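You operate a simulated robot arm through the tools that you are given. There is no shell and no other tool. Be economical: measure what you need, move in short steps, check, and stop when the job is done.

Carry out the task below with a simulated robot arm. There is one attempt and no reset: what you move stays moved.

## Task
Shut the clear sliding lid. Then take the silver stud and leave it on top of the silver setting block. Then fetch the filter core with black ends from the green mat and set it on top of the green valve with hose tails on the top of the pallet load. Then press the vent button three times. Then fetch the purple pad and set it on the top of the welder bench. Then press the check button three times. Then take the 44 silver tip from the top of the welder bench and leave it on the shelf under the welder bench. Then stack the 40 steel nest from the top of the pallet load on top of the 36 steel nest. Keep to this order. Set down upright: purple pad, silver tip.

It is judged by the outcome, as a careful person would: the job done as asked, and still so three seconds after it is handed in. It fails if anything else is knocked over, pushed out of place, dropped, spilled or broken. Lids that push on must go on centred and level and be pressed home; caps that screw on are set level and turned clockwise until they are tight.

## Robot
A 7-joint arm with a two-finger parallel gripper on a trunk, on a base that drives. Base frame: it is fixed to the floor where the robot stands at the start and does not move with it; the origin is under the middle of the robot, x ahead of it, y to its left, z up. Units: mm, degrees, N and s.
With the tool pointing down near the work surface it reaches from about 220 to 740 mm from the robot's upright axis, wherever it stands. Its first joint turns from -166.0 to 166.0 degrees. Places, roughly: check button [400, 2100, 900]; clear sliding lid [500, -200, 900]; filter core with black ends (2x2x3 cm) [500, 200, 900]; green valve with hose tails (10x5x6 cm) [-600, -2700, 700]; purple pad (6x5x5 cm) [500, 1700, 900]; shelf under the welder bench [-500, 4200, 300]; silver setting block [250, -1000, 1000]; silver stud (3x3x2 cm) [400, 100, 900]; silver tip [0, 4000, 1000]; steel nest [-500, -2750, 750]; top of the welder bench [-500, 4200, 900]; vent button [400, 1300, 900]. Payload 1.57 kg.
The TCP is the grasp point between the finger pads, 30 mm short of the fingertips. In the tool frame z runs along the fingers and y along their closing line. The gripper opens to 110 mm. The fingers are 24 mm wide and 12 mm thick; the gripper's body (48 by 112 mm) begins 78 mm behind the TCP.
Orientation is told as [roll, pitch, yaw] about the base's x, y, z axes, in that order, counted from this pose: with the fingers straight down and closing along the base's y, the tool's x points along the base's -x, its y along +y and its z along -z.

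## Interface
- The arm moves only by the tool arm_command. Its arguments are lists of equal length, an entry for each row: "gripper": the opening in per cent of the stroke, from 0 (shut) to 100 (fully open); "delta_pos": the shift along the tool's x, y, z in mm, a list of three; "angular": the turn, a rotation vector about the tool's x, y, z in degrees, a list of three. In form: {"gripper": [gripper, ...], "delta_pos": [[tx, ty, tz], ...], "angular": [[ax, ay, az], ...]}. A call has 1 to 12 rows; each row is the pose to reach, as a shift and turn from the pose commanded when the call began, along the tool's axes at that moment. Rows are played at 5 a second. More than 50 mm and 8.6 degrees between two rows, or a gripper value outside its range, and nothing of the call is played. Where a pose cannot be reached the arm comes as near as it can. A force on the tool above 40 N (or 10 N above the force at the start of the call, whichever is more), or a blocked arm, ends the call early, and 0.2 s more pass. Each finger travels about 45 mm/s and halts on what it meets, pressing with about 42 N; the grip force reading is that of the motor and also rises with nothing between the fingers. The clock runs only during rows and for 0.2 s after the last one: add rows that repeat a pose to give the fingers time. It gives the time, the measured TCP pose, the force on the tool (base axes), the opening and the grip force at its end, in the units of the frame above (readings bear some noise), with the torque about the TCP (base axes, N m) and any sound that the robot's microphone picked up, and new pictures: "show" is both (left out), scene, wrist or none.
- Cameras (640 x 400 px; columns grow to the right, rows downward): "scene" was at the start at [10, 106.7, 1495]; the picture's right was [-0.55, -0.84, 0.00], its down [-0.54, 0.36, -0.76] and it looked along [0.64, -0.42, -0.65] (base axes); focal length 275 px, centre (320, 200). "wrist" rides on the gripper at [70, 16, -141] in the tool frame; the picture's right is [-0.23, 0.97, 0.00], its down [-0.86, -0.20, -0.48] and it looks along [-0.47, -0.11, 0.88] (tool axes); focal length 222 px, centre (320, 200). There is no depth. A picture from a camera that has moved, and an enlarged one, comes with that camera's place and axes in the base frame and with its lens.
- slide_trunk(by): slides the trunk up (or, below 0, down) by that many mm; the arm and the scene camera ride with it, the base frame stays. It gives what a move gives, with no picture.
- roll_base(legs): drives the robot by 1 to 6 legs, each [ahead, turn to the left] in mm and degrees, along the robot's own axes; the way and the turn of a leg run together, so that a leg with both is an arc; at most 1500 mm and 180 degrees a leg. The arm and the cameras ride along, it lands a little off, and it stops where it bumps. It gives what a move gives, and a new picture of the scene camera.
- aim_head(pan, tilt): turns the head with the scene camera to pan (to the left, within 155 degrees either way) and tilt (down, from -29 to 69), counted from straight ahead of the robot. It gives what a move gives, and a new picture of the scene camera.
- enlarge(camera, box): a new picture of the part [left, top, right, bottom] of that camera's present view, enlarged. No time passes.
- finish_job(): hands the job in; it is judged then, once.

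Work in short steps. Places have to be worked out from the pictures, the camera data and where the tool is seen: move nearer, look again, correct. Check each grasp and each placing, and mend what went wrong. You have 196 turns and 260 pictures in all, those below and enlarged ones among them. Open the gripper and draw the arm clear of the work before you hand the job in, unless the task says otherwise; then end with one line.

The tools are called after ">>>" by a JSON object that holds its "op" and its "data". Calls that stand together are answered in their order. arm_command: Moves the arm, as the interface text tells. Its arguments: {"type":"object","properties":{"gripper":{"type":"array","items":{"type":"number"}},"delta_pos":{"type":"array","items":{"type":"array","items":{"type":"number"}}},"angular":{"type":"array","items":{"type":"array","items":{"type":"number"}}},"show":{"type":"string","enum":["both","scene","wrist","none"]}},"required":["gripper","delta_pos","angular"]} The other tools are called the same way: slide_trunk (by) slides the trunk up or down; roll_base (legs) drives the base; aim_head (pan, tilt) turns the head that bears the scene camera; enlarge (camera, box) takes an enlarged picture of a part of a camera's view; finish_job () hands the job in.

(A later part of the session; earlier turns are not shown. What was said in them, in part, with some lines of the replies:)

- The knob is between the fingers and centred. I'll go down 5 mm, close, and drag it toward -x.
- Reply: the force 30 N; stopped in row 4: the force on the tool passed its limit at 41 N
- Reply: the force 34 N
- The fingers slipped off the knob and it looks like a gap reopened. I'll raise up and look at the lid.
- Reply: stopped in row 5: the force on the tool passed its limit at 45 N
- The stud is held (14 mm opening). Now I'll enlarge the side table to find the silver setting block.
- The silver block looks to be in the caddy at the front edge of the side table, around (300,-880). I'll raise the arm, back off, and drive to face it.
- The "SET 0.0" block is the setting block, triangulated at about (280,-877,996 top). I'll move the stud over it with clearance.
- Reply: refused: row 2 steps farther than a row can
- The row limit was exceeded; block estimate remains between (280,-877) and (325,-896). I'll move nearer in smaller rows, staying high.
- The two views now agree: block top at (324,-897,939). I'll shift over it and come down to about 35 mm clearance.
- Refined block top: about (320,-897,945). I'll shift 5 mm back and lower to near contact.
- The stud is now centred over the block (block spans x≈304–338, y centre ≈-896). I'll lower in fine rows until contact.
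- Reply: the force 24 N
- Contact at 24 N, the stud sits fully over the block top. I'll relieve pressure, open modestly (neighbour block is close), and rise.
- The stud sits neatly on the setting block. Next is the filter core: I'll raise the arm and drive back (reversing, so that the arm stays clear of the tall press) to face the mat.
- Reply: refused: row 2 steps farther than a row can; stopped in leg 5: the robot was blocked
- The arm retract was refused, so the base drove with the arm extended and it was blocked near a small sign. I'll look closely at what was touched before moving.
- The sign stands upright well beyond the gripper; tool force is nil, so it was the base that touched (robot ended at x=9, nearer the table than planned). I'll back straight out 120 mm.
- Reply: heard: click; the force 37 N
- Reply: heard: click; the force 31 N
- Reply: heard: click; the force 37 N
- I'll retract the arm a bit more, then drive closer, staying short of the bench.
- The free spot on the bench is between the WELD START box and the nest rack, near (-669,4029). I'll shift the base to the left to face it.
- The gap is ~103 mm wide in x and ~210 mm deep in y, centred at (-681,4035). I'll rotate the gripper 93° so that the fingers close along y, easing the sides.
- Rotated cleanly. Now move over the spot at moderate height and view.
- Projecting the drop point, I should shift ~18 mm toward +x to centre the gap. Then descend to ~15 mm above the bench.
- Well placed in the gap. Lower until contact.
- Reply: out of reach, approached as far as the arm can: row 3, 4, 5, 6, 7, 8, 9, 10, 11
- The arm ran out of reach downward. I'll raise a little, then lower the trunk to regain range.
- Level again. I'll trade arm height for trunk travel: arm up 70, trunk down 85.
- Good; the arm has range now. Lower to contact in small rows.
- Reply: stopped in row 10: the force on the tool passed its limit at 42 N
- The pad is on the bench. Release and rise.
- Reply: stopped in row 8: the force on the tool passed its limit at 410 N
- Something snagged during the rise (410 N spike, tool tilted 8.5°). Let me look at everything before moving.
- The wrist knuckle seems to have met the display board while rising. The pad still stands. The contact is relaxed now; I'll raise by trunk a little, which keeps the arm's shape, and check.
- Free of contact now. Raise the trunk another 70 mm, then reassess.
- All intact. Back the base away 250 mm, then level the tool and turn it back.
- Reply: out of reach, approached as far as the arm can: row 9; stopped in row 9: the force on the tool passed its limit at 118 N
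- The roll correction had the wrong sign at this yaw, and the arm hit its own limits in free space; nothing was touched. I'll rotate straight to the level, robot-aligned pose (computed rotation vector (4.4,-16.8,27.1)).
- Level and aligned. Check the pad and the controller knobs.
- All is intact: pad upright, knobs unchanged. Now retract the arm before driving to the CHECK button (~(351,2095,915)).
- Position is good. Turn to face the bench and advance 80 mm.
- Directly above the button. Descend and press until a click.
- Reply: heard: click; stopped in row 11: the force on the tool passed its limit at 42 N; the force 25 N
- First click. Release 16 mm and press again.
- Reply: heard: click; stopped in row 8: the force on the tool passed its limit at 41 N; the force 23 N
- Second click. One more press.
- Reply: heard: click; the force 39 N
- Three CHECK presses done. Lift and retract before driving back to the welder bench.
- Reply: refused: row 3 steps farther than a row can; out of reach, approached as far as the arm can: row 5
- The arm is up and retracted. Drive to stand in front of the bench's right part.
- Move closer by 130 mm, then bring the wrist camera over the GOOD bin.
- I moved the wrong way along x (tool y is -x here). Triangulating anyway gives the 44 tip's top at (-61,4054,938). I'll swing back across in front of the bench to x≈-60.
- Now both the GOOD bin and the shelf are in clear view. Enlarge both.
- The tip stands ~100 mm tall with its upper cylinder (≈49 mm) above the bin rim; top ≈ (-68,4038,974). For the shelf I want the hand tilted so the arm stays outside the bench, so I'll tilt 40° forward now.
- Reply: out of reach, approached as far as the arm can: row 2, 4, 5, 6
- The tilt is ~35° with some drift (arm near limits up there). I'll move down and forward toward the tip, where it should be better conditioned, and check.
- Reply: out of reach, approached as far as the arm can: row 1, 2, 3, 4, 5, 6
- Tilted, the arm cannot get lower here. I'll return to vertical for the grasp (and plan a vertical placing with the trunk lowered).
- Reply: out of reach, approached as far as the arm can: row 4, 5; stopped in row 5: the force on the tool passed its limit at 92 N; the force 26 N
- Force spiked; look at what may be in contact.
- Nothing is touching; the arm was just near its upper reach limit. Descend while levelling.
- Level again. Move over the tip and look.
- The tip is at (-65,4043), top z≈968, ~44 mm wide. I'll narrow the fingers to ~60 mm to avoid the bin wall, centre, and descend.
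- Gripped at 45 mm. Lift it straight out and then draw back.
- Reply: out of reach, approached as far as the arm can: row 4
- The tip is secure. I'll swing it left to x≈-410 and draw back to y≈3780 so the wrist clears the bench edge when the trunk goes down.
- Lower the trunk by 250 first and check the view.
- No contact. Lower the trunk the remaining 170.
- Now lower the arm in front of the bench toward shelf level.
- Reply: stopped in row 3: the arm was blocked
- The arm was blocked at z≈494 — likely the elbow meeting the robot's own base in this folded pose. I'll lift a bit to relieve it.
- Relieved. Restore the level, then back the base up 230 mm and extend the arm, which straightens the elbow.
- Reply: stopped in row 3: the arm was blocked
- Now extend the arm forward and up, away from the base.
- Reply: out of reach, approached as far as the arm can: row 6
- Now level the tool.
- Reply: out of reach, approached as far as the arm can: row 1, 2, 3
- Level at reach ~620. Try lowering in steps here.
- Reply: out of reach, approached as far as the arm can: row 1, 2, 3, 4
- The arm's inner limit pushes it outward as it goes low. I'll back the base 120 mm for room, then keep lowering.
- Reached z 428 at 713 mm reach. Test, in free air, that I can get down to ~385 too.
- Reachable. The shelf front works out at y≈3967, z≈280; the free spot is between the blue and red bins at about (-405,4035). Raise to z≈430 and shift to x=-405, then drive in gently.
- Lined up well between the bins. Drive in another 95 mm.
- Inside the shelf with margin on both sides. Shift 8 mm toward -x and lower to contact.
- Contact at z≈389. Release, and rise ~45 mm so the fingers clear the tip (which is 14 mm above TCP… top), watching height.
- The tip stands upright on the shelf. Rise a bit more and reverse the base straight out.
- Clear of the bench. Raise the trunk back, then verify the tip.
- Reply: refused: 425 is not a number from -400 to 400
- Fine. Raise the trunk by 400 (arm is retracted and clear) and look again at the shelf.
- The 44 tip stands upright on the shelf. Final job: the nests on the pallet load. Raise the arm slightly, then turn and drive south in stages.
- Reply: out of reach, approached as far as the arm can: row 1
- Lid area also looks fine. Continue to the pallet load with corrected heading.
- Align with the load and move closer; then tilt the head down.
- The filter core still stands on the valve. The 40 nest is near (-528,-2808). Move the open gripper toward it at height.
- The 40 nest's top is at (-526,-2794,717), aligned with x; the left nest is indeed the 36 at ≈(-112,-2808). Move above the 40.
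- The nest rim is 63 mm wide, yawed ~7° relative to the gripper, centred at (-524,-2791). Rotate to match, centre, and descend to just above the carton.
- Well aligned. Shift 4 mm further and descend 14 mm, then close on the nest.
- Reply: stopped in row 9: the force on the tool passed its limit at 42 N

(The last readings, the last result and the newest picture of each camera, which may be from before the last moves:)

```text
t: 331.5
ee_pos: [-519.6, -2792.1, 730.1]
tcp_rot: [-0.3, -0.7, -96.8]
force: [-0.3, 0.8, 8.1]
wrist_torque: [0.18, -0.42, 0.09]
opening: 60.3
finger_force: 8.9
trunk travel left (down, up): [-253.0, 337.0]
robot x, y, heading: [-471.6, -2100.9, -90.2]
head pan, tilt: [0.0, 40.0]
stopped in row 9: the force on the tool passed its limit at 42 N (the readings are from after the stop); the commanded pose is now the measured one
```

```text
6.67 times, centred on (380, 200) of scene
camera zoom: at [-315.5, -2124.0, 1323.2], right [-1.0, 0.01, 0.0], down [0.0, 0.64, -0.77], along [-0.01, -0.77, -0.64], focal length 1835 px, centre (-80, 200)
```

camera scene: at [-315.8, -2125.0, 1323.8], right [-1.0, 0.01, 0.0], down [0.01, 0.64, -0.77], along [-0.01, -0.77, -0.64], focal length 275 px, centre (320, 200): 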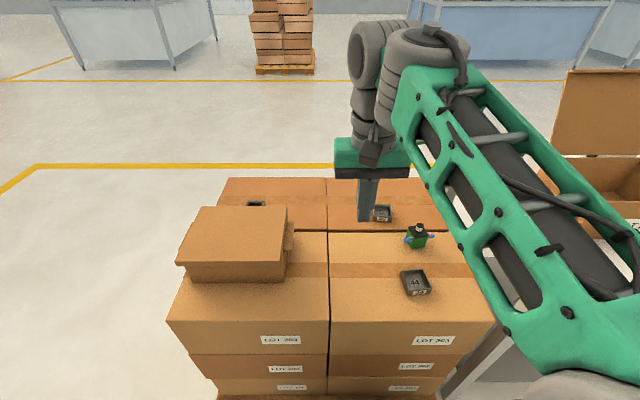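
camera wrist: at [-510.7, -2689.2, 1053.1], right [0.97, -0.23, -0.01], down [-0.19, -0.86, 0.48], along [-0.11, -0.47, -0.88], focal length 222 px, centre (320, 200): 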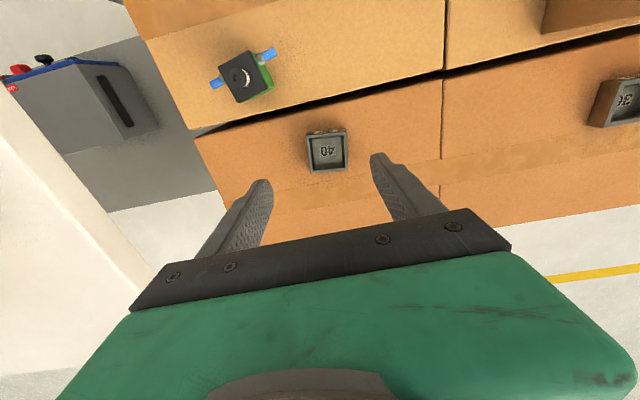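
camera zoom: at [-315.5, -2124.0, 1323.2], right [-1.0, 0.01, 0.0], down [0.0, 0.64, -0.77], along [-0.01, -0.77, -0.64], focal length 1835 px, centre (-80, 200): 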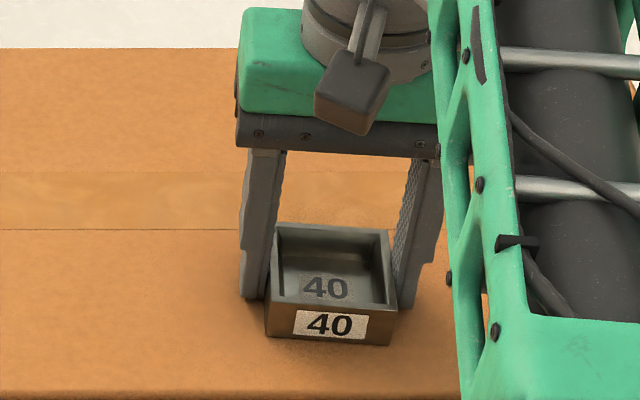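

The fingers are on the nest's sides; continue closing firmly, then test-lift.

>>> {"op": "arm_command", "data": {"gripper": [40, 35, 30, 30], "delta_pos": [[0, 0, 0], [0, 0, 0], [0, 0, 0], [0, 0, 0]], "angular": [[0, 0, 0], [0, 0, 0], [0, 0, 0], [0, 0, 0]], "show": "none"}}

>>> {"op": "arm_command", "data": {"gripper": [30, 30, 30, 30], "delta_pos": [[0, 0, -15], [0, 0, -40], [0, 0, -80], [0, 0, -120]], "angular": [[0, 0, 0], [0, 0, 0], [0, 0, 0], [0, 0, 0]], "show": "wrist"}}

>>> {"op": "enlarge", "data": {"camera": "scene", "box": [320, 130, 460, 260]}}

```text
t: 332.5
ee_pos: [-519.9, -2793.2, 730.2]
tcp_rot: [-0.3, -0.7, -96.7]
force: [2.6, -4.4, 13.0]
wrist_torque: [0.09, -0.68, -0.15]
opening: 59.8
finger_force: 42.0
trunk travel left (down, up): [-253.0, 337.0]
robot x, y, heading: [-467.6, -2099.2, -90.2]
head pan, tilt: [0.0, 40.0]
```

```text
t: 333.5
ee_pos: [-519.5, -2787.9, 846.9]
tcp_rot: [-0.4, -0.3, -96.7]
force: [0.0, -0.5, -3.3]
wrist_torque: [0.01, -0.01, 0.0]
opening: 59.5
finger_force: 42.1
trunk travel left (down, up): [-253.0, 337.0]
robot x, y, heading: [-471.2, -2101.5, -90.5]
head pan, tilt: [0.0, 40.0]
camera wrist: at [-495.0, -2720.1, 987.6], right [0.94, -0.34, 0.0], down [-0.3, -0.82, 0.48], along [-0.17, -0.45, -0.88], focal length 222 px, centre (320, 200)
```

wrist: 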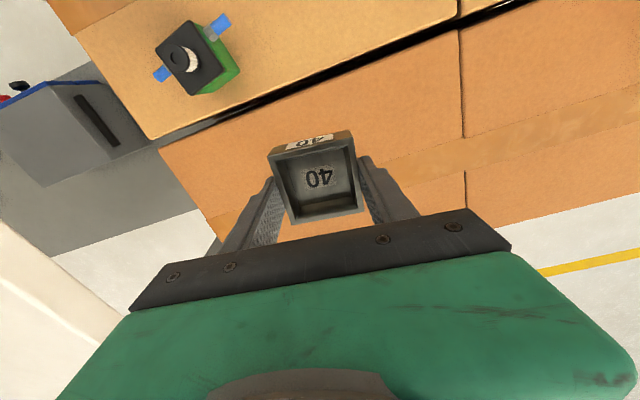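

```text
3.08 times, centred on (390, 195) of scene
camera zoom: at [-315.8, -2125.2, 1323.7], right [-1.0, 0.01, 0.0], down [0.0, 0.64, -0.77], along [-0.01, -0.77, -0.64], focal length 847 px, centre (105, 215)
```

zoom: 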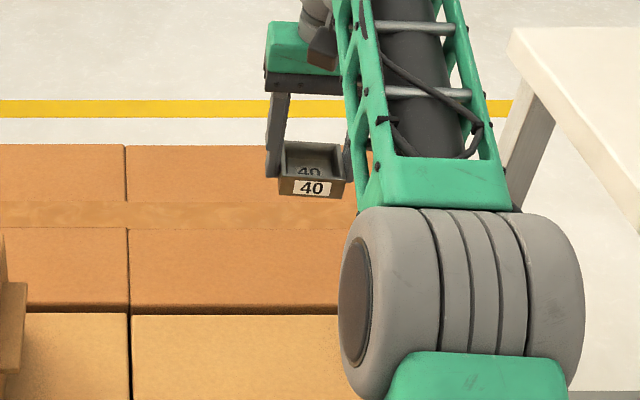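

The 40 nest is held level. Raise and draw back before repositioning the base in front of the 36 nest.

>>> {"op": "arm_command", "data": {"gripper": [30, 30, 30, 30, 30, 30, 30, 30], "delta_pos": [[0, 0, -40], [0, 0, -80], [35, 0, -105], [75, 0, -120], [120, 0, -130], [165, 0, -135], [210, 0, -140], [250, 0, -140]], "angular": [[0, 0, 0], [0, 0, 0], [0, 0, 0], [0, 0, 0], [0, 0, 0], [0, 0, 0], [0, 0, 0], [0, 0, 0]], "show": "none"}}

```text
t: 335.3
ee_pos: [-492.9, -2541.3, 985.1]
tcp_rot: [-0.4, -0.4, -96.7]
force: [-0.2, -0.7, -2.4]
wrist_torque: [-0.01, 0.02, 0.01]
opening: 59.6
finger_force: 41.9
out of reach, approached as far as the arm can: row 2
trunk travel left (down, up): [-253.0, 337.0]
robot x, y, heading: [-467.8, -2101.8, -90.5]
head pan, tilt: [0.0, 40.0]
```

Back up, then turn right and reverse sideways (keeping the arm away from the other table), and face the load again at x≈-130.

>>> {"op": "roll_base", "data": {"legs": [[-350, 0], [0, -90], [-340, 0], [0, 90]]}}

```text
t: 347.0
ee_pos: [-130.5, -2190.2, 984.9]
tcp_rot: [-0.2, -0.5, -93.7]
force: [-0.1, -0.2, -2.4]
wrist_torque: [0.03, 0.01, 0.02]
opening: 59.4
finger_force: 42.1
trunk travel left (down, up): [-253.0, 337.0]
robot x, y, heading: [-128.6, -1747.3, -87.6]
head pan, tilt: [0.0, 40.0]
camera scene: at [25.4, -1763.3, 1323.7], right [-1.0, -0.04, 0.0], down [-0.03, 0.64, -0.77], along [0.03, -0.77, -0.64], focal length 275 px, centre (320, 200)
```

scene: 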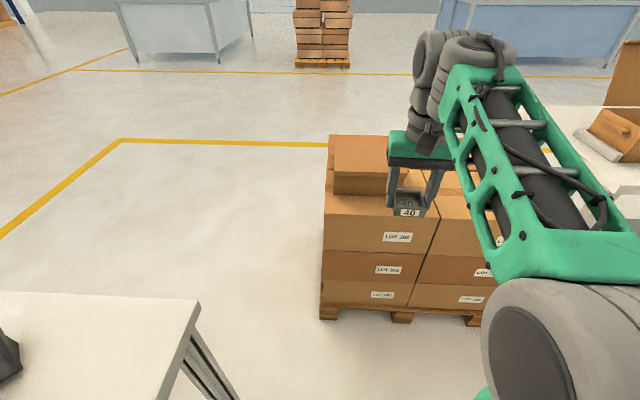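

Good alignment. Drive forward 355 mm toward the load with the arm high (carton top ≈800).

>>> {"op": "roll_base", "data": {"legs": [[0, -2.4], [360, 0]]}}

>>> {"op": "enlarge", "data": {"camera": "wrist", "box": [0, 0, 640, 400]}}

```text
t: 349.7
ee_pos: [-144.9, -2537.9, 984.5]
tcp_rot: [-0.3, -0.4, -95.9]
force: [0.7, 0.9, -3.1]
wrist_torque: [-0.03, -0.03, 0.0]
opening: 59.7
finger_force: 41.9
trunk travel left (down, up): [-253.0, 337.0]
robot x, y, heading: [-128.3, -2097.0, -89.6]
head pan, tilt: [0.0, 40.0]
camera scene: at [26.0, -2118.4, 1323.7], right [-1.0, -0.01, 0.0], down [0.0, 0.64, -0.77], along [0.01, -0.77, -0.64], focal length 275 px, centre (320, 200)
```

scene: 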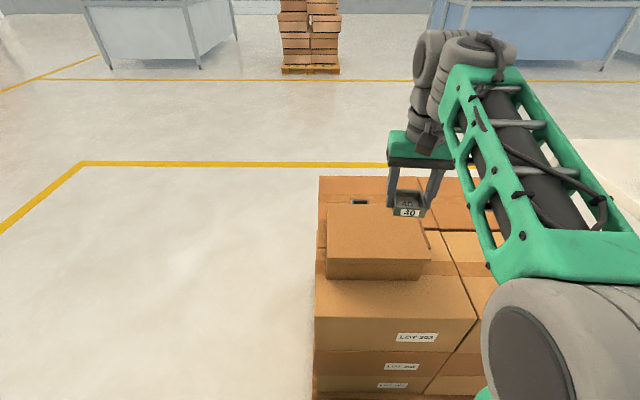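

```text
1.00 times, centred on (320, 200) of wrist (not enlarged: the box is as wide or as high as the picture)
camera zoom: at [-121.1, -2468.9, 1126.4], right [0.95, -0.33, 0.0], down [-0.28, -0.83, 0.49], along [-0.16, -0.46, -0.87], focal length 222 px, centre (320, 200)
```

zoom: 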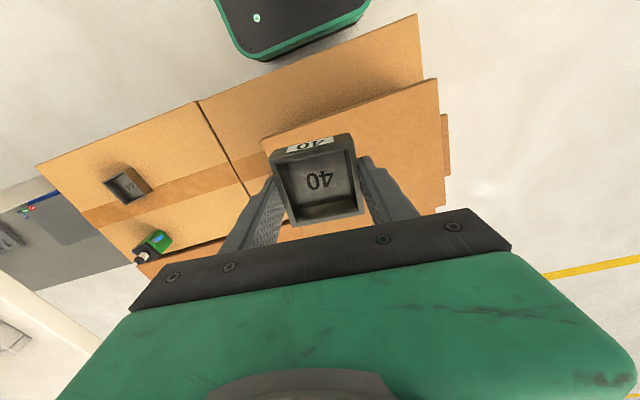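

The 36 nest hides behind the carton in the head view; I'll bring the wrist over so that its camera sees it ahead of the held nest.

>>> {"op": "arm_command", "data": {"gripper": [30, 30, 30, 30, 30, 30, 30], "delta_pos": [[-40, 10, 5], [-80, 20, 10], [-120, 30, 15], [-160, 40, 25], [-200, 50, 35], [-240, 57, 45], [-240, 57, 45]], "angular": [[0, 0, 0], [0, 0, 0], [0, 0, 0], [0, 0, 0], [0, 0, 0], [0, 0, 0], [0, 0, 0]], "show": "wrist"}}

>>> {"op": "enlarge", "data": {"camera": "scene", "box": [310, 150, 450, 260]}}

```text
t: 351.3
ee_pos: [-113.2, -2758.9, 938.0]
tcp_rot: [-0.2, -0.4, -96.0]
force: [0.0, 0.8, -3.2]
wrist_torque: [0.0, 0.0, -0.04]
opening: 59.7
finger_force: 42.4
out of reach, approached as far as the arm can: row 6, 7
trunk travel left (down, up): [-253.0, 337.0]
robot x, y, heading: [-130.7, -2096.1, -89.9]
head pan, tilt: [0.0, 40.0]
camera wrist: at [-89.9, -2690.1, 1079.2], right [0.95, -0.33, 0.0], down [-0.28, -0.83, 0.49], along [-0.16, -0.46, -0.87], focal length 222 px, centre (320, 200)
```

wrist: 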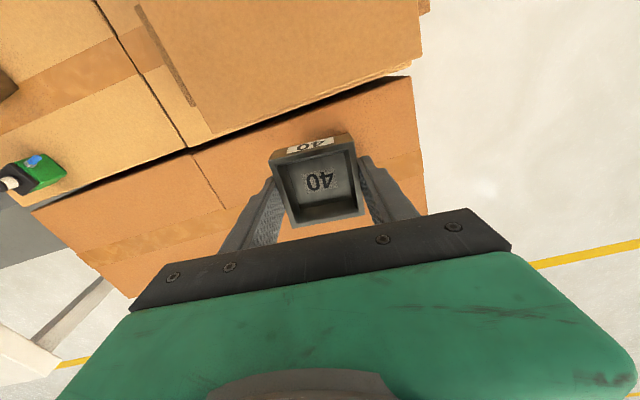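

```text
3.64 times, centred on (380, 205) of scene
camera zoom: at [26.1, -2119.2, 1323.6], right [-1.0, -0.01, 0.0], down [0.0, 0.64, -0.77], along [0.01, -0.77, -0.64], focal length 1001 px, centre (102, 182)
```

zoom: 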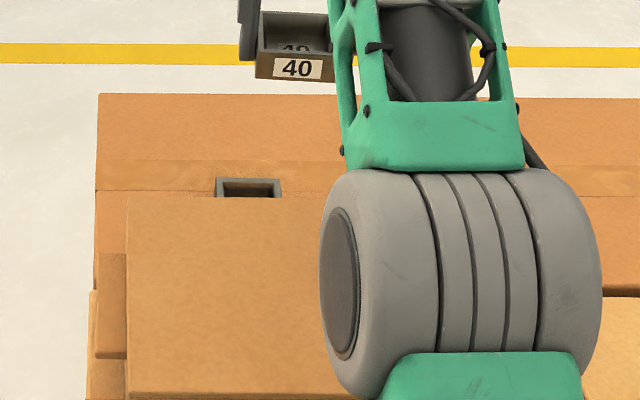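

The 36 nest's rear rim reads (-103,-2853), so its centre is ≈(-102,-2821), squared to the load. I'll square the held nest and step sideways to see the 36 with the wrist camera.

>>> {"op": "arm_command", "data": {"gripper": [30, 30, 30, 30, 30], "delta_pos": [[-5, -30, 20], [-15, -65, 40], [-28, -95, 50], [-44, -123, 50], [-44, -123, 50]], "angular": [[0, 0, -2], [0, 0, -4], [0, 0, -6], [0, 0, -6], [0, 0, -6]], "show": "wrist"}}

>>> {"op": "enlarge", "data": {"camera": "wrist", "box": [280, 60, 520, 230]}}

```text
t: 352.3
ee_pos: [-233.8, -2775.7, 883.3]
tcp_rot: [-0.5, -1.3, -90.3]
force: [-5.3, -18.4, -28.9]
wrist_torque: [0.23, -0.28, 0.19]
opening: 59.4
finger_force: 42.0
out of reach, approached as far as the arm can: row 4, 5
trunk travel left (down, up): [-253.0, 337.0]
robot x, y, heading: [-128.6, -2098.5, -89.8]
head pan, tilt: [0.0, 40.0]
stopped in row 5: the force on the tool passed its limit at 108 N (the readings are from after the stop); the commanded pose is now the measured one
camera wrist: at [-216.8, -2703.1, 1024.3], right [0.97, -0.23, 0.0], down [-0.2, -0.84, 0.5], along [-0.12, -0.49, -0.87], focal length 222 px, centre (320, 200)
```

wrist: 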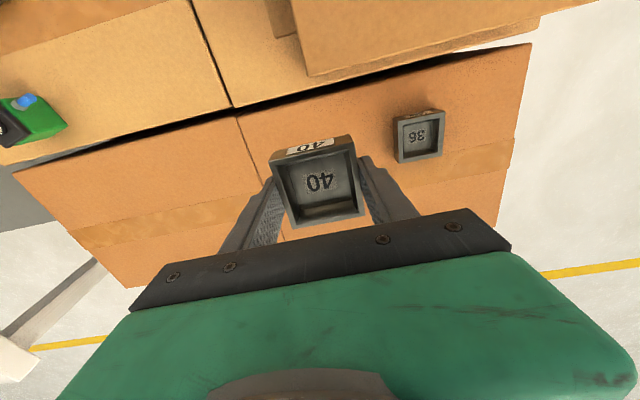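

```text
2.35 times, centred on (400, 145) of wrist
camera zoom: at [-216.8, -2703.1, 1024.3], right [0.97, -0.23, 0.0], down [-0.2, -0.84, 0.5], along [-0.12, -0.49, -0.87], focal length 523 px, centre (132, 329)
```

zoom: 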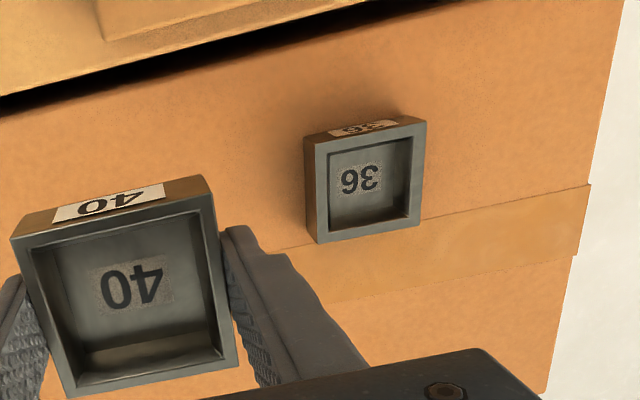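

The 36 nest centre is (-104,-2813) and squared with the tool now. The spikes come from the reach limit at this height, so I'll raise the trunk 70 mm for margin, then move over the 36.

>>> {"op": "slide_trunk", "data": {"by": 70}}

>>> {"op": "arm_command", "data": {"gripper": [30, 30, 30, 30, 30, 30], "delta_pos": [[0, 20, 40], [-5, 55, 65], [-12, 90, 75], [-22, 122, 80], [-32, 131, 80], [-32, 131, 80]], "angular": [[0, 1.3, 0], [0, 1.3, 0], [0, 1.3, 0], [0, 1.3, 0], [0, 1.3, 0], [0, 1.3, 0]], "show": "none"}}

>>> {"op": "enlarge", "data": {"camera": "wrist", "box": [220, 60, 420, 230]}}

```text
t: 352.8
ee_pos: [-234.7, -2778.9, 893.5]
tcp_rot: [-0.4, -1.0, -90.3]
force: [-2.6, -9.8, -17.3]
wrist_torque: [0.11, -0.17, 0.13]
opening: 59.8
finger_force: 41.7
trunk travel left (down, up): [-265.0, 325.0]
robot x, y, heading: [-132.7, -2095.7, -89.7]
head pan, tilt: [0.0, 40.0]
stopped: the force on the tool passed its limit at 45 N (the readings are from after the stop); the commanded pose is now the measured one
```

```text
t: 353.0
ee_pos: [-232.5, -2780.8, 889.4]
tcp_rot: [-0.5, -1.8, -90.0]
force: [-2.6, -13.3, -21.8]
wrist_torque: [0.23, -0.17, 0.02]
opening: 59.7
finger_force: 41.4
trunk travel left (down, up): [-265.0, 325.0]
robot x, y, heading: [-125.7, -2096.1, -89.6]
head pan, tilt: [0.0, 40.0]
stopped in row 1: the force on the tool passed its limit at 98 N (the readings are from after the stop); the commanded pose is now the measured one
```

```text
2.35 times, centred on (320, 145) of wrist
camera zoom: at [-215.5, -2706.2, 1029.0], right [0.97, -0.23, 0.0], down [-0.2, -0.84, 0.51], along [-0.12, -0.49, -0.86], focal length 523 px, centre (320, 329)
```

zoom: 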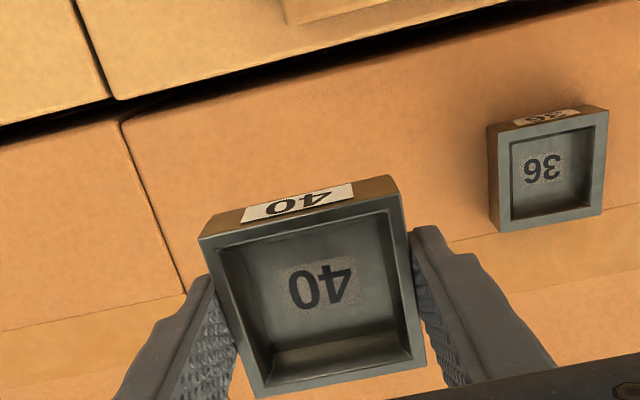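

The readings look like the arm straining at its own joint limit (as in free air before). I'll back off: down and toward the robot.

>>> {"op": "arm_command", "data": {"gripper": [30, 30, 30, 30], "delta_pos": [[10, 0, 10], [25, 0, 20], [40, 0, 25], [40, 0, 25]], "angular": [[0, 0, 0], [0, 0, 0], [0, 1, 0], [0, 1.8, 0]], "show": "none"}}

```text
t: 353.3
ee_pos: [-233.0, -2782.6, 889.6]
tcp_rot: [-0.8, -2.4, -90.1]
force: [-2.9, -11.6, -18.5]
wrist_torque: [0.25, -0.23, 0.1]
opening: 59.6
finger_force: 42.1
out of reach, approached as far as the arm can: row 1
trunk travel left (down, up): [-265.0, 325.0]
robot x, y, heading: [-127.9, -2097.5, -89.5]
head pan, tilt: [0.0, 40.0]
stopped in row 1: the force on the tool passed its limit at 79 N (the readings are from after the stop); the commanded pose is now the measured one
```

>>> {"op": "enlarge", "data": {"camera": "scene", "box": [250, 60, 640, 360]}}

>>> {"op": "enlarge", "data": {"camera": "wrist", "box": [0, 0, 640, 400]}}

```text
1.33 times, centred on (445, 210) of scene
camera zoom: at [26.0, -2118.8, 1335.7], right [-1.0, -0.01, 0.0], down [0.0, 0.64, -0.77], along [0.01, -0.77, -0.64], focal length 367 px, centre (153, 187)
```

zoom: 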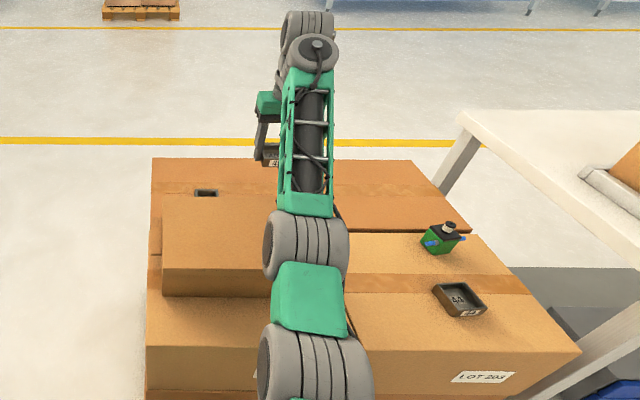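

```text
1.00 times, centred on (320, 200) of wrist (not enlarged: the box is as wide or as high as the picture)
camera zoom: at [-215.5, -2706.5, 1027.9], right [0.97, -0.23, 0.0], down [-0.2, -0.83, 0.52], along [-0.12, -0.5, -0.86], focal length 222 px, centre (320, 200)
```

zoom: 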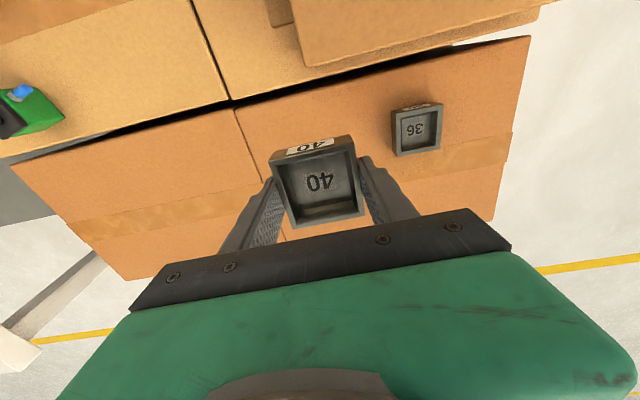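

The arm is fully stretched (singular), nothing is touching. I'll try slow, small steps straight down and back.

>>> {"op": "arm_command", "data": {"gripper": [30, 30, 30, 30, 30, 30], "delta_pos": [[3, 0, 4], [6, 0, 9], [10, 0, 15], [15, 0, 22], [22, 0, 30], [30, 0, 38]], "angular": [[0, 0, 0], [0, 0, 0], [0, 0, 0], [0, 0, 0], [0, 0, 0], [0, 0, 0]], "show": "none"}}

```text
t: 353.6
ee_pos: [-232.1, -2783.1, 886.7]
tcp_rot: [-0.6, -2.6, -90.0]
force: [-2.8, -10.7, -16.9]
wrist_torque: [0.21, -0.22, 0.13]
opening: 59.7
finger_force: 42.1
trunk travel left (down, up): [-265.0, 325.0]
robot x, y, heading: [-128.7, -2097.8, -89.7]
head pan, tilt: [0.0, 40.0]
stopped in row 1: the force on the tool passed its limit at 55 N (the readings are from after the stop); the commanded pose is now the measured one
```

The drift (hand tilting forward, pushed down/away) suggests the hand is touching its own forearm in this steep pose. I'll relieve by tilting slightly forward while going down.

>>> {"op": "arm_command", "data": {"gripper": [30, 30, 30, 30, 30, 30, 30], "delta_pos": [[-1, 0, 1], [-2, 0, 3], [-2, 0, 8], [-2, 0, 15], [-2, 0, 24], [-2, 0, 34], [-2, 0, 40]], "angular": [[0, -1, 0], [0, -2.5, 0], [0, -3.5, 0], [0, -4, 0], [0, -4, 0], [0, -4, 0], [0, -4, 0]], "show": "none"}}

```text
t: 353.9
ee_pos: [-234.4, -2785.9, 887.1]
tcp_rot: [-0.7, -3.6, -90.2]
force: [-2.6, -10.7, -16.6]
wrist_torque: [0.19, -0.17, 0.13]
opening: 59.8
finger_force: 41.8
trunk travel left (down, up): [-265.0, 325.0]
robot x, y, heading: [-126.3, -2097.3, -89.7]
head pan, tilt: [0.0, 40.0]
stopped in row 1: the force on the tool passed its limit at 49 N (the readings are from after the stop); the commanded pose is now the measured one
```

>>> {"op": "arm_command", "data": {"gripper": [30, 30, 30, 30, 30], "delta_pos": [[0, 0, 0], [0, 0, 0], [0, 0, 0], [0, 0, 0], [0, 0, 0]], "angular": [[0, -0.5, 0], [0, -1, 0], [0, -1.5, 0], [0, -2, 0], [0, -2, 0]], "show": "none"}}

```text
t: 354.4
ee_pos: [-233.5, -2786.8, 887.4]
tcp_rot: [-0.8, -4.3, -90.3]
force: [-3.1, -11.1, -16.1]
wrist_torque: [0.16, -0.13, 0.05]
opening: 59.5
finger_force: 42.7
trunk travel left (down, up): [-265.0, 325.0]
robot x, y, heading: [-130.2, -2096.0, -89.4]
head pan, tilt: [0.0, 40.0]
stopped in row 2: the force on the tool passed its limit at 45 N (the readings are from after the stop); the commanded pose is now the measured one
```

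The reachable region lies lower (z≈850 worked at this reach). I'll command one decisive step down to a known-good height.

>>> {"op": "arm_command", "data": {"gripper": [30, 30, 30], "delta_pos": [[10, 0, 45], [20, 0, 60], [20, 0, 60]], "angular": [[0, 3, 0], [0, 4.3, 0], [0, 4.3, 0]], "show": "none"}}

```text
t: 354.7
ee_pos: [-234.6, -2786.7, 879.9]
tcp_rot: [-0.9, -4.5, -90.2]
force: [-3.0, -12.4, -17.8]
wrist_torque: [0.22, -0.2, 0.12]
opening: 59.9
finger_force: 42.0
out of reach, approached as far as the arm can: row 1
trunk travel left (down, up): [-265.0, 325.0]
robot x, y, heading: [-128.4, -2092.9, -89.4]
head pan, tilt: [0.0, 40.0]
stopped in row 1: the force on the tool passed its limit at 64 N (the readings are from after the stop); the commanded pose is now the measured one
```

A little progress (7 mm). Now try retracting toward the robot, which surely is inside reach.

>>> {"op": "arm_command", "data": {"gripper": [30, 30, 30, 30], "delta_pos": [[45, 0, 10], [60, 0, 10], [60, 0, 10], [60, 0, 10]], "angular": [[0, 0, 0], [0, 0, 0], [0, 0, 0], [0, 0, 0]], "show": "none"}}

```text
t: 355.7
ee_pos: [-236.1, -2788.6, 880.6]
tcp_rot: [-0.8, -4.6, -90.3]
force: [-3.6, -14.3, -20.0]
wrist_torque: [0.23, -0.22, 0.14]
opening: 59.9
finger_force: 41.8
out of reach, approached as far as the arm can: row 1, 2, 3, 4
trunk travel left (down, up): [-265.0, 325.0]
robot x, y, heading: [-131.2, -2097.9, -89.6]
head pan, tilt: [0.0, 40.0]
stopped in row 4: the force on the tool passed its limit at 118 N (the readings are from after the stop); the commanded pose is now the measured one
```

The local solution is stuck at a joint limit; reverse the last motion: go back sideways (+x) with the yaw turned back.

>>> {"op": "arm_command", "data": {"gripper": [30, 30, 30, 30], "delta_pos": [[2, 25, -5], [5, 55, -10], [10, 85, -15], [15, 110, -20]], "angular": [[0, 0.5, 2], [0, 1.5, 4], [0, 3, 6], [0, 4.3, 6]], "show": "scene"}}

```text
t: 355.9
ee_pos: [-233.5, -2788.8, 880.4]
tcp_rot: [-0.9, -4.7, -90.4]
force: [3.8, -9.2, -13.0]
wrist_torque: [0.2, 0.69, -0.53]
opening: 59.6
finger_force: 42.3
trunk travel left (down, up): [-265.0, 325.0]
robot x, y, heading: [-124.9, -2092.9, -89.8]
head pan, tilt: [0.0, 40.0]
stopped in row 1: the force on the tool passed its limit at 63 N (the readings are from after the stop); the commanded pose is now the measured one
camera scene: at [25.8, -2118.9, 1335.7], right [-1.0, -0.01, 0.0], down [0.0, 0.64, -0.77], along [0.01, -0.77, -0.64], focal length 275 px, centre (320, 200)
```

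scene: 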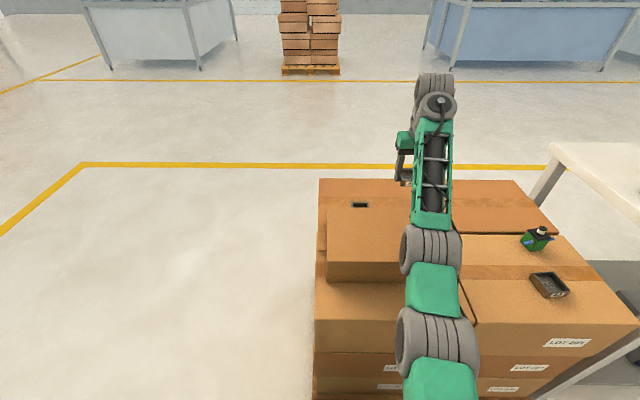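

Try the trunk again, which cleared this strain last time.

>>> {"op": "slide_trunk", "data": {"by": 20}}

>>> {"op": "slide_trunk", "data": {"by": 20}}

```text
t: 356.6
ee_pos: [-232.1, -2788.3, 900.9]
tcp_rot: [-1.1, -4.7, -90.2]
force: [-0.4, -10.8, -17.4]
wrist_torque: [0.0, 0.24, -0.17]
opening: 59.8
finger_force: 41.9
trunk travel left (down, up): [-285.0, 305.0]
robot x, y, heading: [-130.1, -2092.0, -89.5]
head pan, tilt: [0.0, 40.0]
```

```text
t: 357.3
ee_pos: [-233.5, -2788.1, 921.9]
tcp_rot: [-1.1, -4.7, -90.1]
force: [-4.3, -10.1, -19.0]
wrist_torque: [-0.12, -0.35, 0.31]
opening: 59.8
finger_force: 41.9
trunk travel left (down, up): [-305.0, 285.0]
robot x, y, heading: [-125.6, -2098.2, -89.5]
head pan, tilt: [0.0, 40.0]
```

The strain rides along, so it is the hand against its own forearm. Push the escape direction decisively: down, slightly forward, tilting forward.

>>> {"op": "arm_command", "data": {"gripper": [30, 30, 30], "delta_pos": [[-8, 0, 45], [-8, 0, 60], [-8, 0, 60]], "angular": [[0, -4, 0], [0, -4, 0], [0, -4, 0]], "show": "none"}}

```text
t: 358.1
ee_pos: [-241.7, -2834.8, 876.4]
tcp_rot: [-1.4, -8.6, -90.2]
force: [0.5, 0.1, -3.1]
wrist_torque: [-0.01, 0.03, -0.02]
opening: 59.9
finger_force: 42.1
out of reach, approached as far as the arm can: row 1, 2
trunk travel left (down, up): [-305.0, 285.0]
robot x, y, heading: [-129.5, -2092.6, -89.9]
head pan, tilt: [0.0, 40.0]
```

Freed (only the nest's weight remains). Move down and slightly back while levelling.

>>> {"op": "arm_command", "data": {"gripper": [30, 30, 30, 30], "delta_pos": [[6, 0, 20], [14, 0, 36], [24, 0, 48], [30, 0, 50]], "angular": [[0, 1, 0], [0, 3, 0], [0, 6, 0], [0, 8.6, 0]], "show": "none"}}

```text
t: 359.1
ee_pos: [-239.0, -2803.2, 815.1]
tcp_rot: [-1.0, -0.7, -90.4]
force: [0.9, 1.0, -3.3]
wrist_torque: [0.0, 0.04, -0.04]
opening: 59.7
finger_force: 42.5
out of reach, approached as far as the arm can: row 1, 2, 3, 4
trunk travel left (down, up): [-305.0, 285.0]
robot x, y, heading: [-126.1, -2099.2, -89.6]
head pan, tilt: [0.0, 40.0]
```

Free and nearly level at z 815. Move the base 45 mm closer to gain reach.

>>> {"op": "roll_base", "data": {"legs": [[45, 0]]}}

>>> {"op": "arm_command", "data": {"gripper": [30, 30, 30, 30], "delta_pos": [[15, 10, 0], [30, 25, 0], [45, 45, 0], [45, 45, 0]], "angular": [[0, 0, 0], [-0.5, 0.4, 0], [-1, 0.7, 0], [-1, 0.7, 0]], "show": "wrist"}}

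```text
t: 360.0
ee_pos: [-238.9, -2847.2, 814.7]
tcp_rot: [-1.0, -0.7, -90.4]
force: [0.5, -0.1, -4.1]
wrist_torque: [-0.01, 0.01, 0.0]
opening: 59.7
finger_force: 41.5
trunk travel left (down, up): [-305.0, 285.0]
robot x, y, heading: [-128.7, -2137.9, -89.5]
head pan, tilt: [0.0, 40.0]
camera scene: at [26.2, -2163.3, 1375.7], right [-1.0, -0.01, 0.0], down [0.0, 0.64, -0.77], along [0.0, -0.77, -0.64], focal length 275 px, centre (320, 200)
```

scene: 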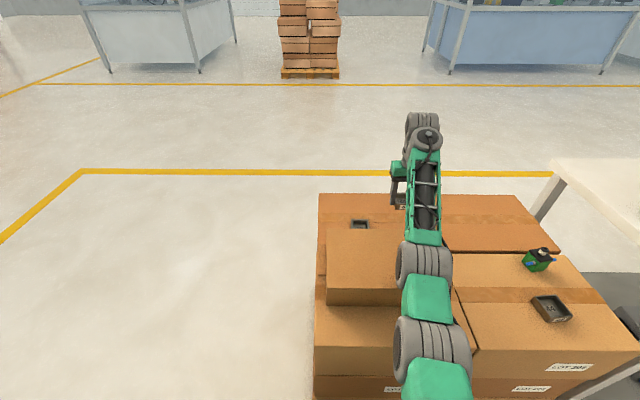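

```text
t: 361.0
ee_pos: [-195.1, -2799.9, 811.3]
tcp_rot: [0.1, 0.3, -90.3]
force: [0.3, 1.3, -4.0]
wrist_torque: [-0.05, 0.0, -0.02]
opening: 59.8
finger_force: 42.8
out of reach, approached as far as the arm can: row 1, 2, 3
trunk travel left (down, up): [-305.0, 285.0]
robot x, y, heading: [-124.5, -2141.1, -89.7]
head pan, tilt: [0.0, 40.0]
camera wrist: at [-178.2, -2730.9, 953.8], right [0.97, -0.23, 0.0], down [-0.21, -0.86, 0.47], along [-0.11, -0.46, -0.88], focal length 222 px, centre (320, 200)
```

wrist: 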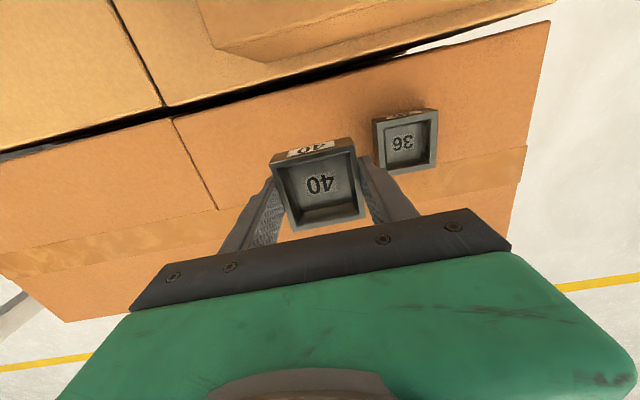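

Level and force-free. Enlarge the wrist view to measure the 36 nest again.

>>> {"op": "enlarge", "data": {"camera": "wrist", "box": [250, 80, 470, 240]}}

```text
2.50 times, centred on (360, 160) of wrist
camera zoom: at [-178.2, -2730.9, 953.8], right [0.97, -0.23, 0.0], down [-0.21, -0.86, 0.47], along [-0.11, -0.46, -0.88], focal length 555 px, centre (220, 300)
```

zoom: 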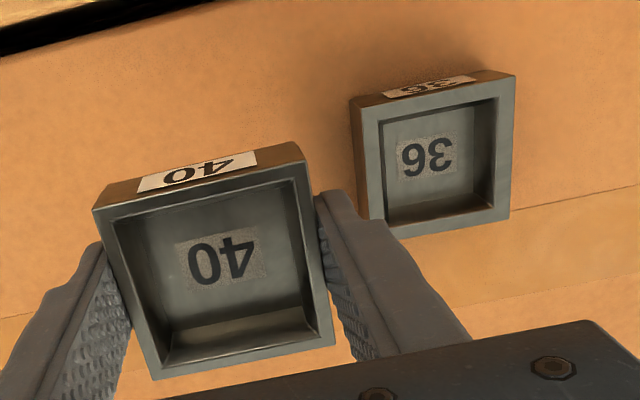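

36 centre = (-102,-2810); the held nest is 3 mm beyond the TCP. Move to TCP (-102,-2806) at this height with +1.5° yaw.

>>> {"op": "arm_command", "data": {"gripper": [30, 30, 30, 30, 30], "delta_pos": [[0, 30, 0], [-3, 60, 0], [-6, 85, 0], [-6.6, 92.7, 0], [-6.6, 92.7, 0]], "angular": [[0, 0, 0], [0, 0, 1], [0, 0, 1.5], [0, 0, 1.5], [0, 0, 1.5]], "show": "none"}}

>>> {"op": "enlarge", "data": {"camera": "wrist", "box": [220, 60, 420, 230]}}

>>> {"op": "enlarge", "data": {"camera": "scene", "box": [310, 170, 430, 260]}}

```text
t: 362.2
ee_pos: [-101.4, -2810.3, 813.4]
tcp_rot: [0.0, 0.0, -91.9]
force: [-0.1, 1.3, -3.0]
wrist_torque: [0.01, -0.03, -0.01]
opening: 59.9
finger_force: 42.3
trunk travel left (down, up): [-305.0, 285.0]
robot x, y, heading: [-128.4, -2139.7, -89.5]
head pan, tilt: [0.0, 40.0]
```

```text
2.35 times, centred on (320, 145) of wrist
camera zoom: at [-83.6, -2741.4, 955.9], right [0.97, -0.26, 0.0], down [-0.23, -0.85, 0.48], along [-0.12, -0.46, -0.88], focal length 523 px, centre (320, 329)
```

zoom: 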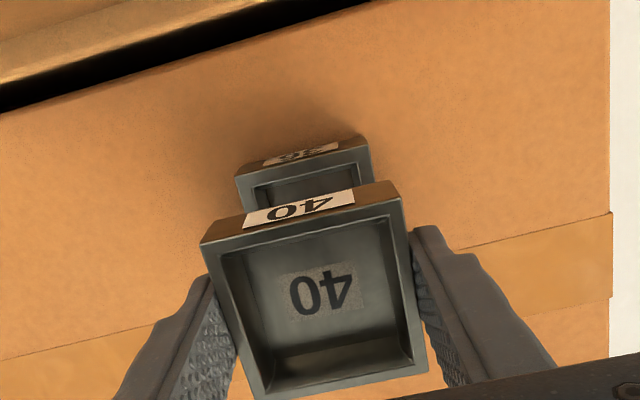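

```text
4.44 times, centred on (370, 215) of scene
camera zoom: at [26.3, -2163.5, 1375.7], right [-1.0, -0.01, 0.0], down [0.0, 0.64, -0.77], along [0.0, -0.77, -0.64], focal length 1223 px, centre (98, 133)
```

zoom: 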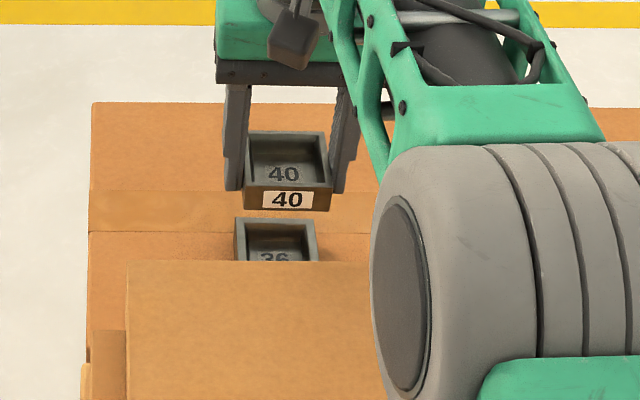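

Very close: near edges match within ~1 mm. Nudge 2.5 mm toward -x, +1.5° yaw, and descend to ~8 mm above.

>>> {"op": "arm_command", "data": {"gripper": [30, 30, 30, 30, 30], "delta_pos": [[0, -2.5, 12], [0, -2.5, 26], [0, -2.5, 40], [0, -2.5, 47], [0, -2.5, 47]], "angular": [[0, 0, 0.8], [0, 0, 1.5], [0, 0, 1.5], [0, 0, 1.5], [0, 0, 1.5]], "show": "none"}}

>>> {"op": "enlarge", "data": {"camera": "wrist", "box": [240, 90, 400, 220]}}

>>> {"op": "enlarge", "data": {"camera": "scene", "box": [320, 180, 400, 240]}}

```text
t: 363.4
ee_pos: [-103.4, -2810.5, 766.5]
tcp_rot: [-0.1, 0.1, -93.5]
force: [-0.5, -0.3, -3.2]
wrist_torque: [0.01, -0.03, 0.0]
opening: 59.6
finger_force: 41.6
trunk travel left (down, up): [-305.0, 285.0]
robot x, y, heading: [-129.8, -2138.9, -89.7]
head pan, tilt: [0.0, 40.0]
```

```text
3.08 times, centred on (320, 155) of wrist
camera zoom: at [-83.9, -2741.9, 908.6], right [0.96, -0.28, 0.0], down [-0.25, -0.84, 0.48], along [-0.14, -0.46, -0.88], focal length 684 px, centre (320, 338)
```

zoom: 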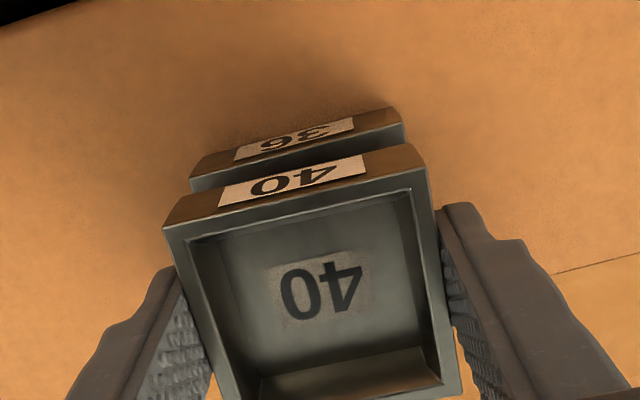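

```text
6.67 times, centred on (360, 210) of scene
camera zoom: at [26.3, -2163.5, 1375.7], right [-1.0, -0.01, 0.0], down [0.0, 0.64, -0.77], along [0.0, -0.77, -0.64], focal length 1835 px, centre (53, 133)
```

zoom: 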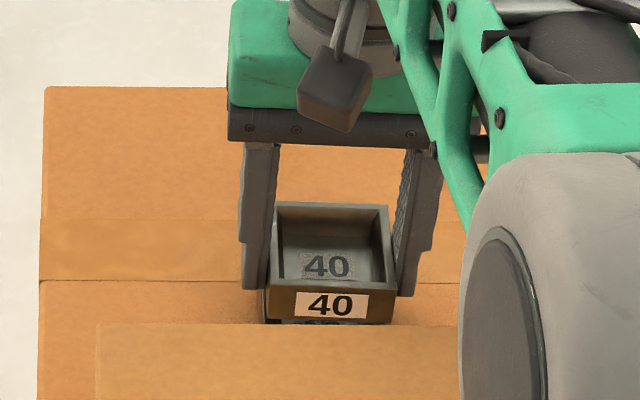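

Edges coincide within ~1 mm; yaw is about 2° too far, so turn back 2° and lower to contact.

>>> {"op": "arm_command", "data": {"gripper": [30, 30, 30, 30, 30, 30, 30, 30, 30], "delta_pos": [[0, 0, 2], [0, 0, 4], [0, 0, 5.5], [0, 0, 7], [0, 0, 8.5], [0, 0, 9.5], [0, 0, 10.5], [0, 0, 11.5], [0, 0, 12.5]], "angular": [[0, 0, -1], [0, 0, -2], [0, 0, -2], [0, 0, -2], [0, 0, -2], [0, 0, -2], [0, 0, -2], [0, 0, -2], [0, 0, -2]], "show": "none"}}

>>> {"op": "enlarge", "data": {"camera": "wrist", "box": [240, 90, 400, 220]}}

```text
t: 365.4
ee_pos: [-104.5, -2810.9, 753.2]
tcp_rot: [0.0, -0.1, -91.4]
force: [-0.3, 0.8, -2.6]
wrist_torque: [-0.01, 0.05, 0.01]
opening: 59.6
finger_force: 42.1
trunk travel left (down, up): [-305.0, 285.0]
robot x, y, heading: [-127.4, -2140.6, -89.6]
head pan, tilt: [0.0, 40.0]
```

```text
3.08 times, centred on (320, 155) of wrist
camera zoom: at [-86.0, -2741.5, 896.3], right [0.97, -0.25, 0.0], down [-0.22, -0.85, 0.48], along [-0.12, -0.46, -0.88], focal length 684 px, centre (320, 338)
```

zoom: 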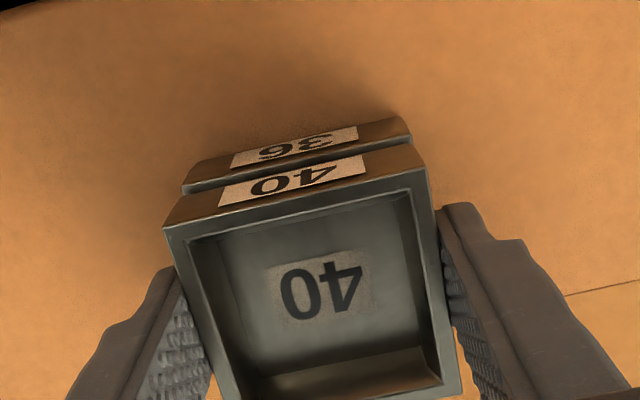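

Almost nested; still no contact. Continue in 1 mm rows.

>>> {"op": "arm_command", "data": {"gripper": [30, 30, 30, 30, 30, 30, 30, 30], "delta_pos": [[0, 0, 1], [0, 0, 2], [0, 0, 3], [0, 0, 4], [0, 0, 5], [0, 0, 6], [0, 0, 7], [0, 0, 8]], "angular": [[0, 0, 0], [0, 0, 0], [0, 0, 0], [0, 0, 0], [0, 0, 0], [0, 0, 0], [0, 0, 0], [0, 0, 0]], "show": "none"}}

>>> {"op": "enlarge", "data": {"camera": "wrist", "box": [240, 90, 400, 220]}}

>>> {"op": "enlarge", "data": {"camera": "scene", "box": [320, 180, 400, 240]}}

```text
t: 367.2
ee_pos: [-102.7, -2807.5, 742.4]
tcp_rot: [0.0, 0.5, -91.4]
force: [3.6, 2.2, 4.5]
wrist_torque: [0.15, -0.12, -0.17]
opening: 59.7
finger_force: 27.9
trunk travel left (down, up): [-305.0, 285.0]
robot x, y, heading: [-128.5, -2142.7, -89.6]
head pan, tilt: [0.0, 40.0]
```

```text
3.08 times, centred on (320, 155) of wrist
camera zoom: at [-85.8, -2739.0, 885.2], right [0.97, -0.25, 0.0], down [-0.22, -0.85, 0.47], along [-0.12, -0.46, -0.88], focal length 684 px, centre (320, 338)
```

zoom: 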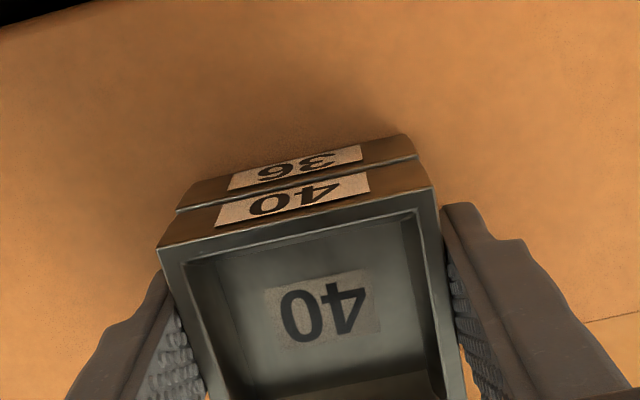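

```text
6.67 times, centred on (360, 210) of scene
camera zoom: at [26.5, -2162.5, 1375.3], right [-1.0, -0.01, 0.0], down [0.0, 0.64, -0.77], along [0.0, -0.77, -0.64], focal length 1835 px, centre (53, 133)
```

zoom: 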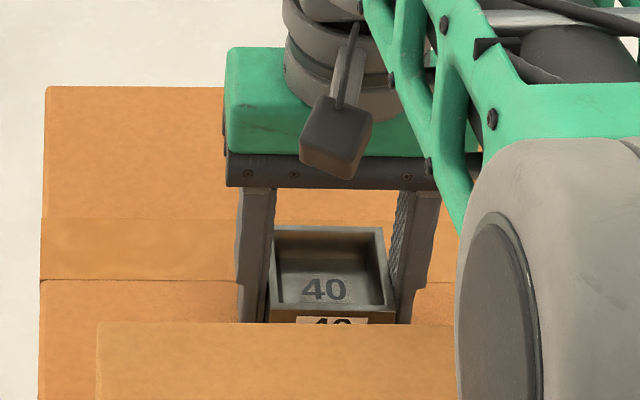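

The 40 sits flush on the 36 (fronts aligned). Release gently and rise.

>>> {"op": "arm_command", "data": {"gripper": [57, 62, 68, 72, 72, 72, 72, 72], "delta_pos": [[0, 0, 0], [0, 0, 0], [0, 0, 0], [0, 0, 0], [0, 0, -12], [0, 0, -30], [0, 0, -50], [0, 0, -70]], "angular": [[0, 0, 0], [0, 0, 0], [0, 0, 0], [0, 0, 0], [0, 0, 0], [0, 0, 0], [0, 0, 0], [0, 0, 0]], "show": "none"}}

>>> {"op": "enlarge", "data": {"camera": "wrist", "box": [220, 60, 420, 220]}}

>>> {"op": "enlarge", "data": {"camera": "scene", "box": [320, 180, 400, 240]}}

```text
t: 369.0
ee_pos: [-103.1, -2808.6, 816.4]
tcp_rot: [-0.1, 0.0, -91.4]
force: [-0.8, -0.4, -0.3]
wrist_torque: [-0.03, 0.02, 0.0]
opening: 79.3
finger_force: 0.0
trunk travel left (down, up): [-305.0, 285.0]
robot x, y, heading: [-129.3, -2141.3, -89.7]
head pan, tilt: [0.0, 40.0]
```

```text
2.50 times, centred on (320, 140) of wrist
camera zoom: at [-85.1, -2738.8, 959.1], right [0.97, -0.25, 0.0], down [-0.22, -0.85, 0.48], along [-0.12, -0.46, -0.88], focal length 555 px, centre (320, 350)
```

zoom: 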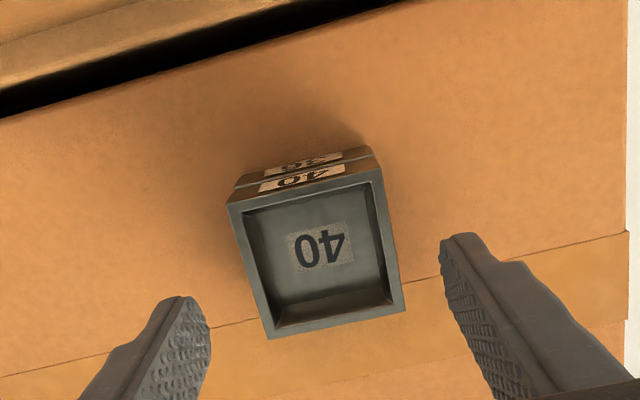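

```text
6.67 times, centred on (360, 210) of scene
camera zoom: at [26.3, -2163.3, 1375.7], right [-1.0, -0.01, 0.0], down [0.0, 0.64, -0.77], along [0.0, -0.77, -0.64], focal length 1835 px, centre (53, 133)
```

zoom: 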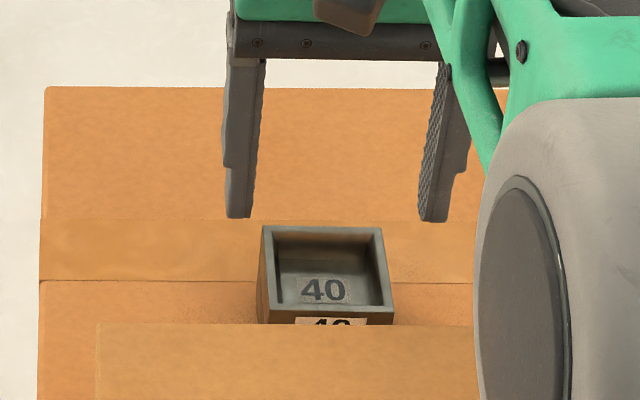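

Neatly stacked. Raise via trunk by 130 so that the fingers clear the carton, then reverse away.

>>> {"op": "slide_trunk", "data": {"by": 140}}

>>> {"op": "roll_base", "data": {"legs": [[-450, 0]]}}

>>> {"op": "enlarge", "data": {"camera": "scene", "box": [300, 150, 560, 330]}}

```text
t: 370.6
ee_pos: [-103.0, -2808.6, 957.3]
tcp_rot: [0.0, -0.1, -91.4]
force: [0.3, 0.1, -0.3]
wrist_torque: [0.01, 0.0, -0.02]
opening: 79.1
finger_force: 0.0
trunk travel left (down, up): [-445.0, 145.0]
robot x, y, heading: [-126.9, -2142.3, -89.9]
head pan, tilt: [0.0, 40.0]
```

```text
t: 373.4
ee_pos: [-102.0, -2361.8, 956.7]
tcp_rot: [0.0, -0.1, -90.9]
force: [-0.5, -0.2, -0.1]
wrist_torque: [0.02, -0.02, -0.04]
opening: 79.4
finger_force: 0.2
trunk travel left (down, up): [-445.0, 145.0]
robot x, y, heading: [-132.2, -1691.9, -89.2]
head pan, tilt: [0.0, 40.0]
camera scene: at [22.1, -1715.1, 1515.7], right [-1.0, -0.01, 0.0], down [-0.01, 0.64, -0.77], along [0.01, -0.77, -0.64], focal length 275 px, centre (320, 200)
```

scene: 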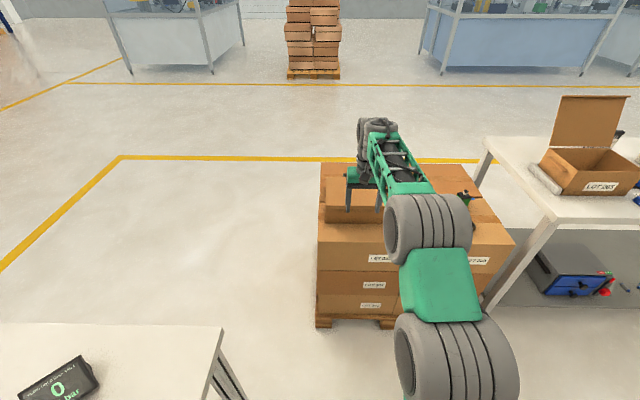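

```text
2.22 times, centred on (430, 240) of scene
camera zoom: at [22.1, -1715.1, 1515.7], right [-1.0, -0.01, 0.0], down [-0.01, 0.64, -0.77], along [0.01, -0.77, -0.64], focal length 612 px, centre (76, 111)
```

zoom: 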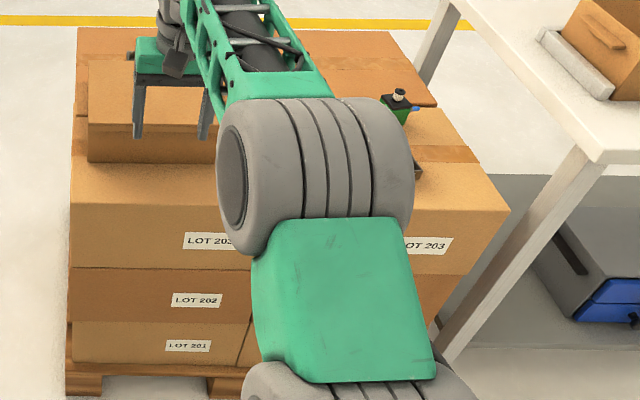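

The filter core is still upright on the valve, the nests are stacked, the gripper is open and the arm is clear. Handing in.

>>> {"op": "finish_job", "data": {}}

```text
The job is handed in.
```

I carried out all eight steps in the order given and handed the job in. The lid, stud, filter core, buttons, purple pad, 44 silver tip and nests were each checked by picture, force or sound as I went.
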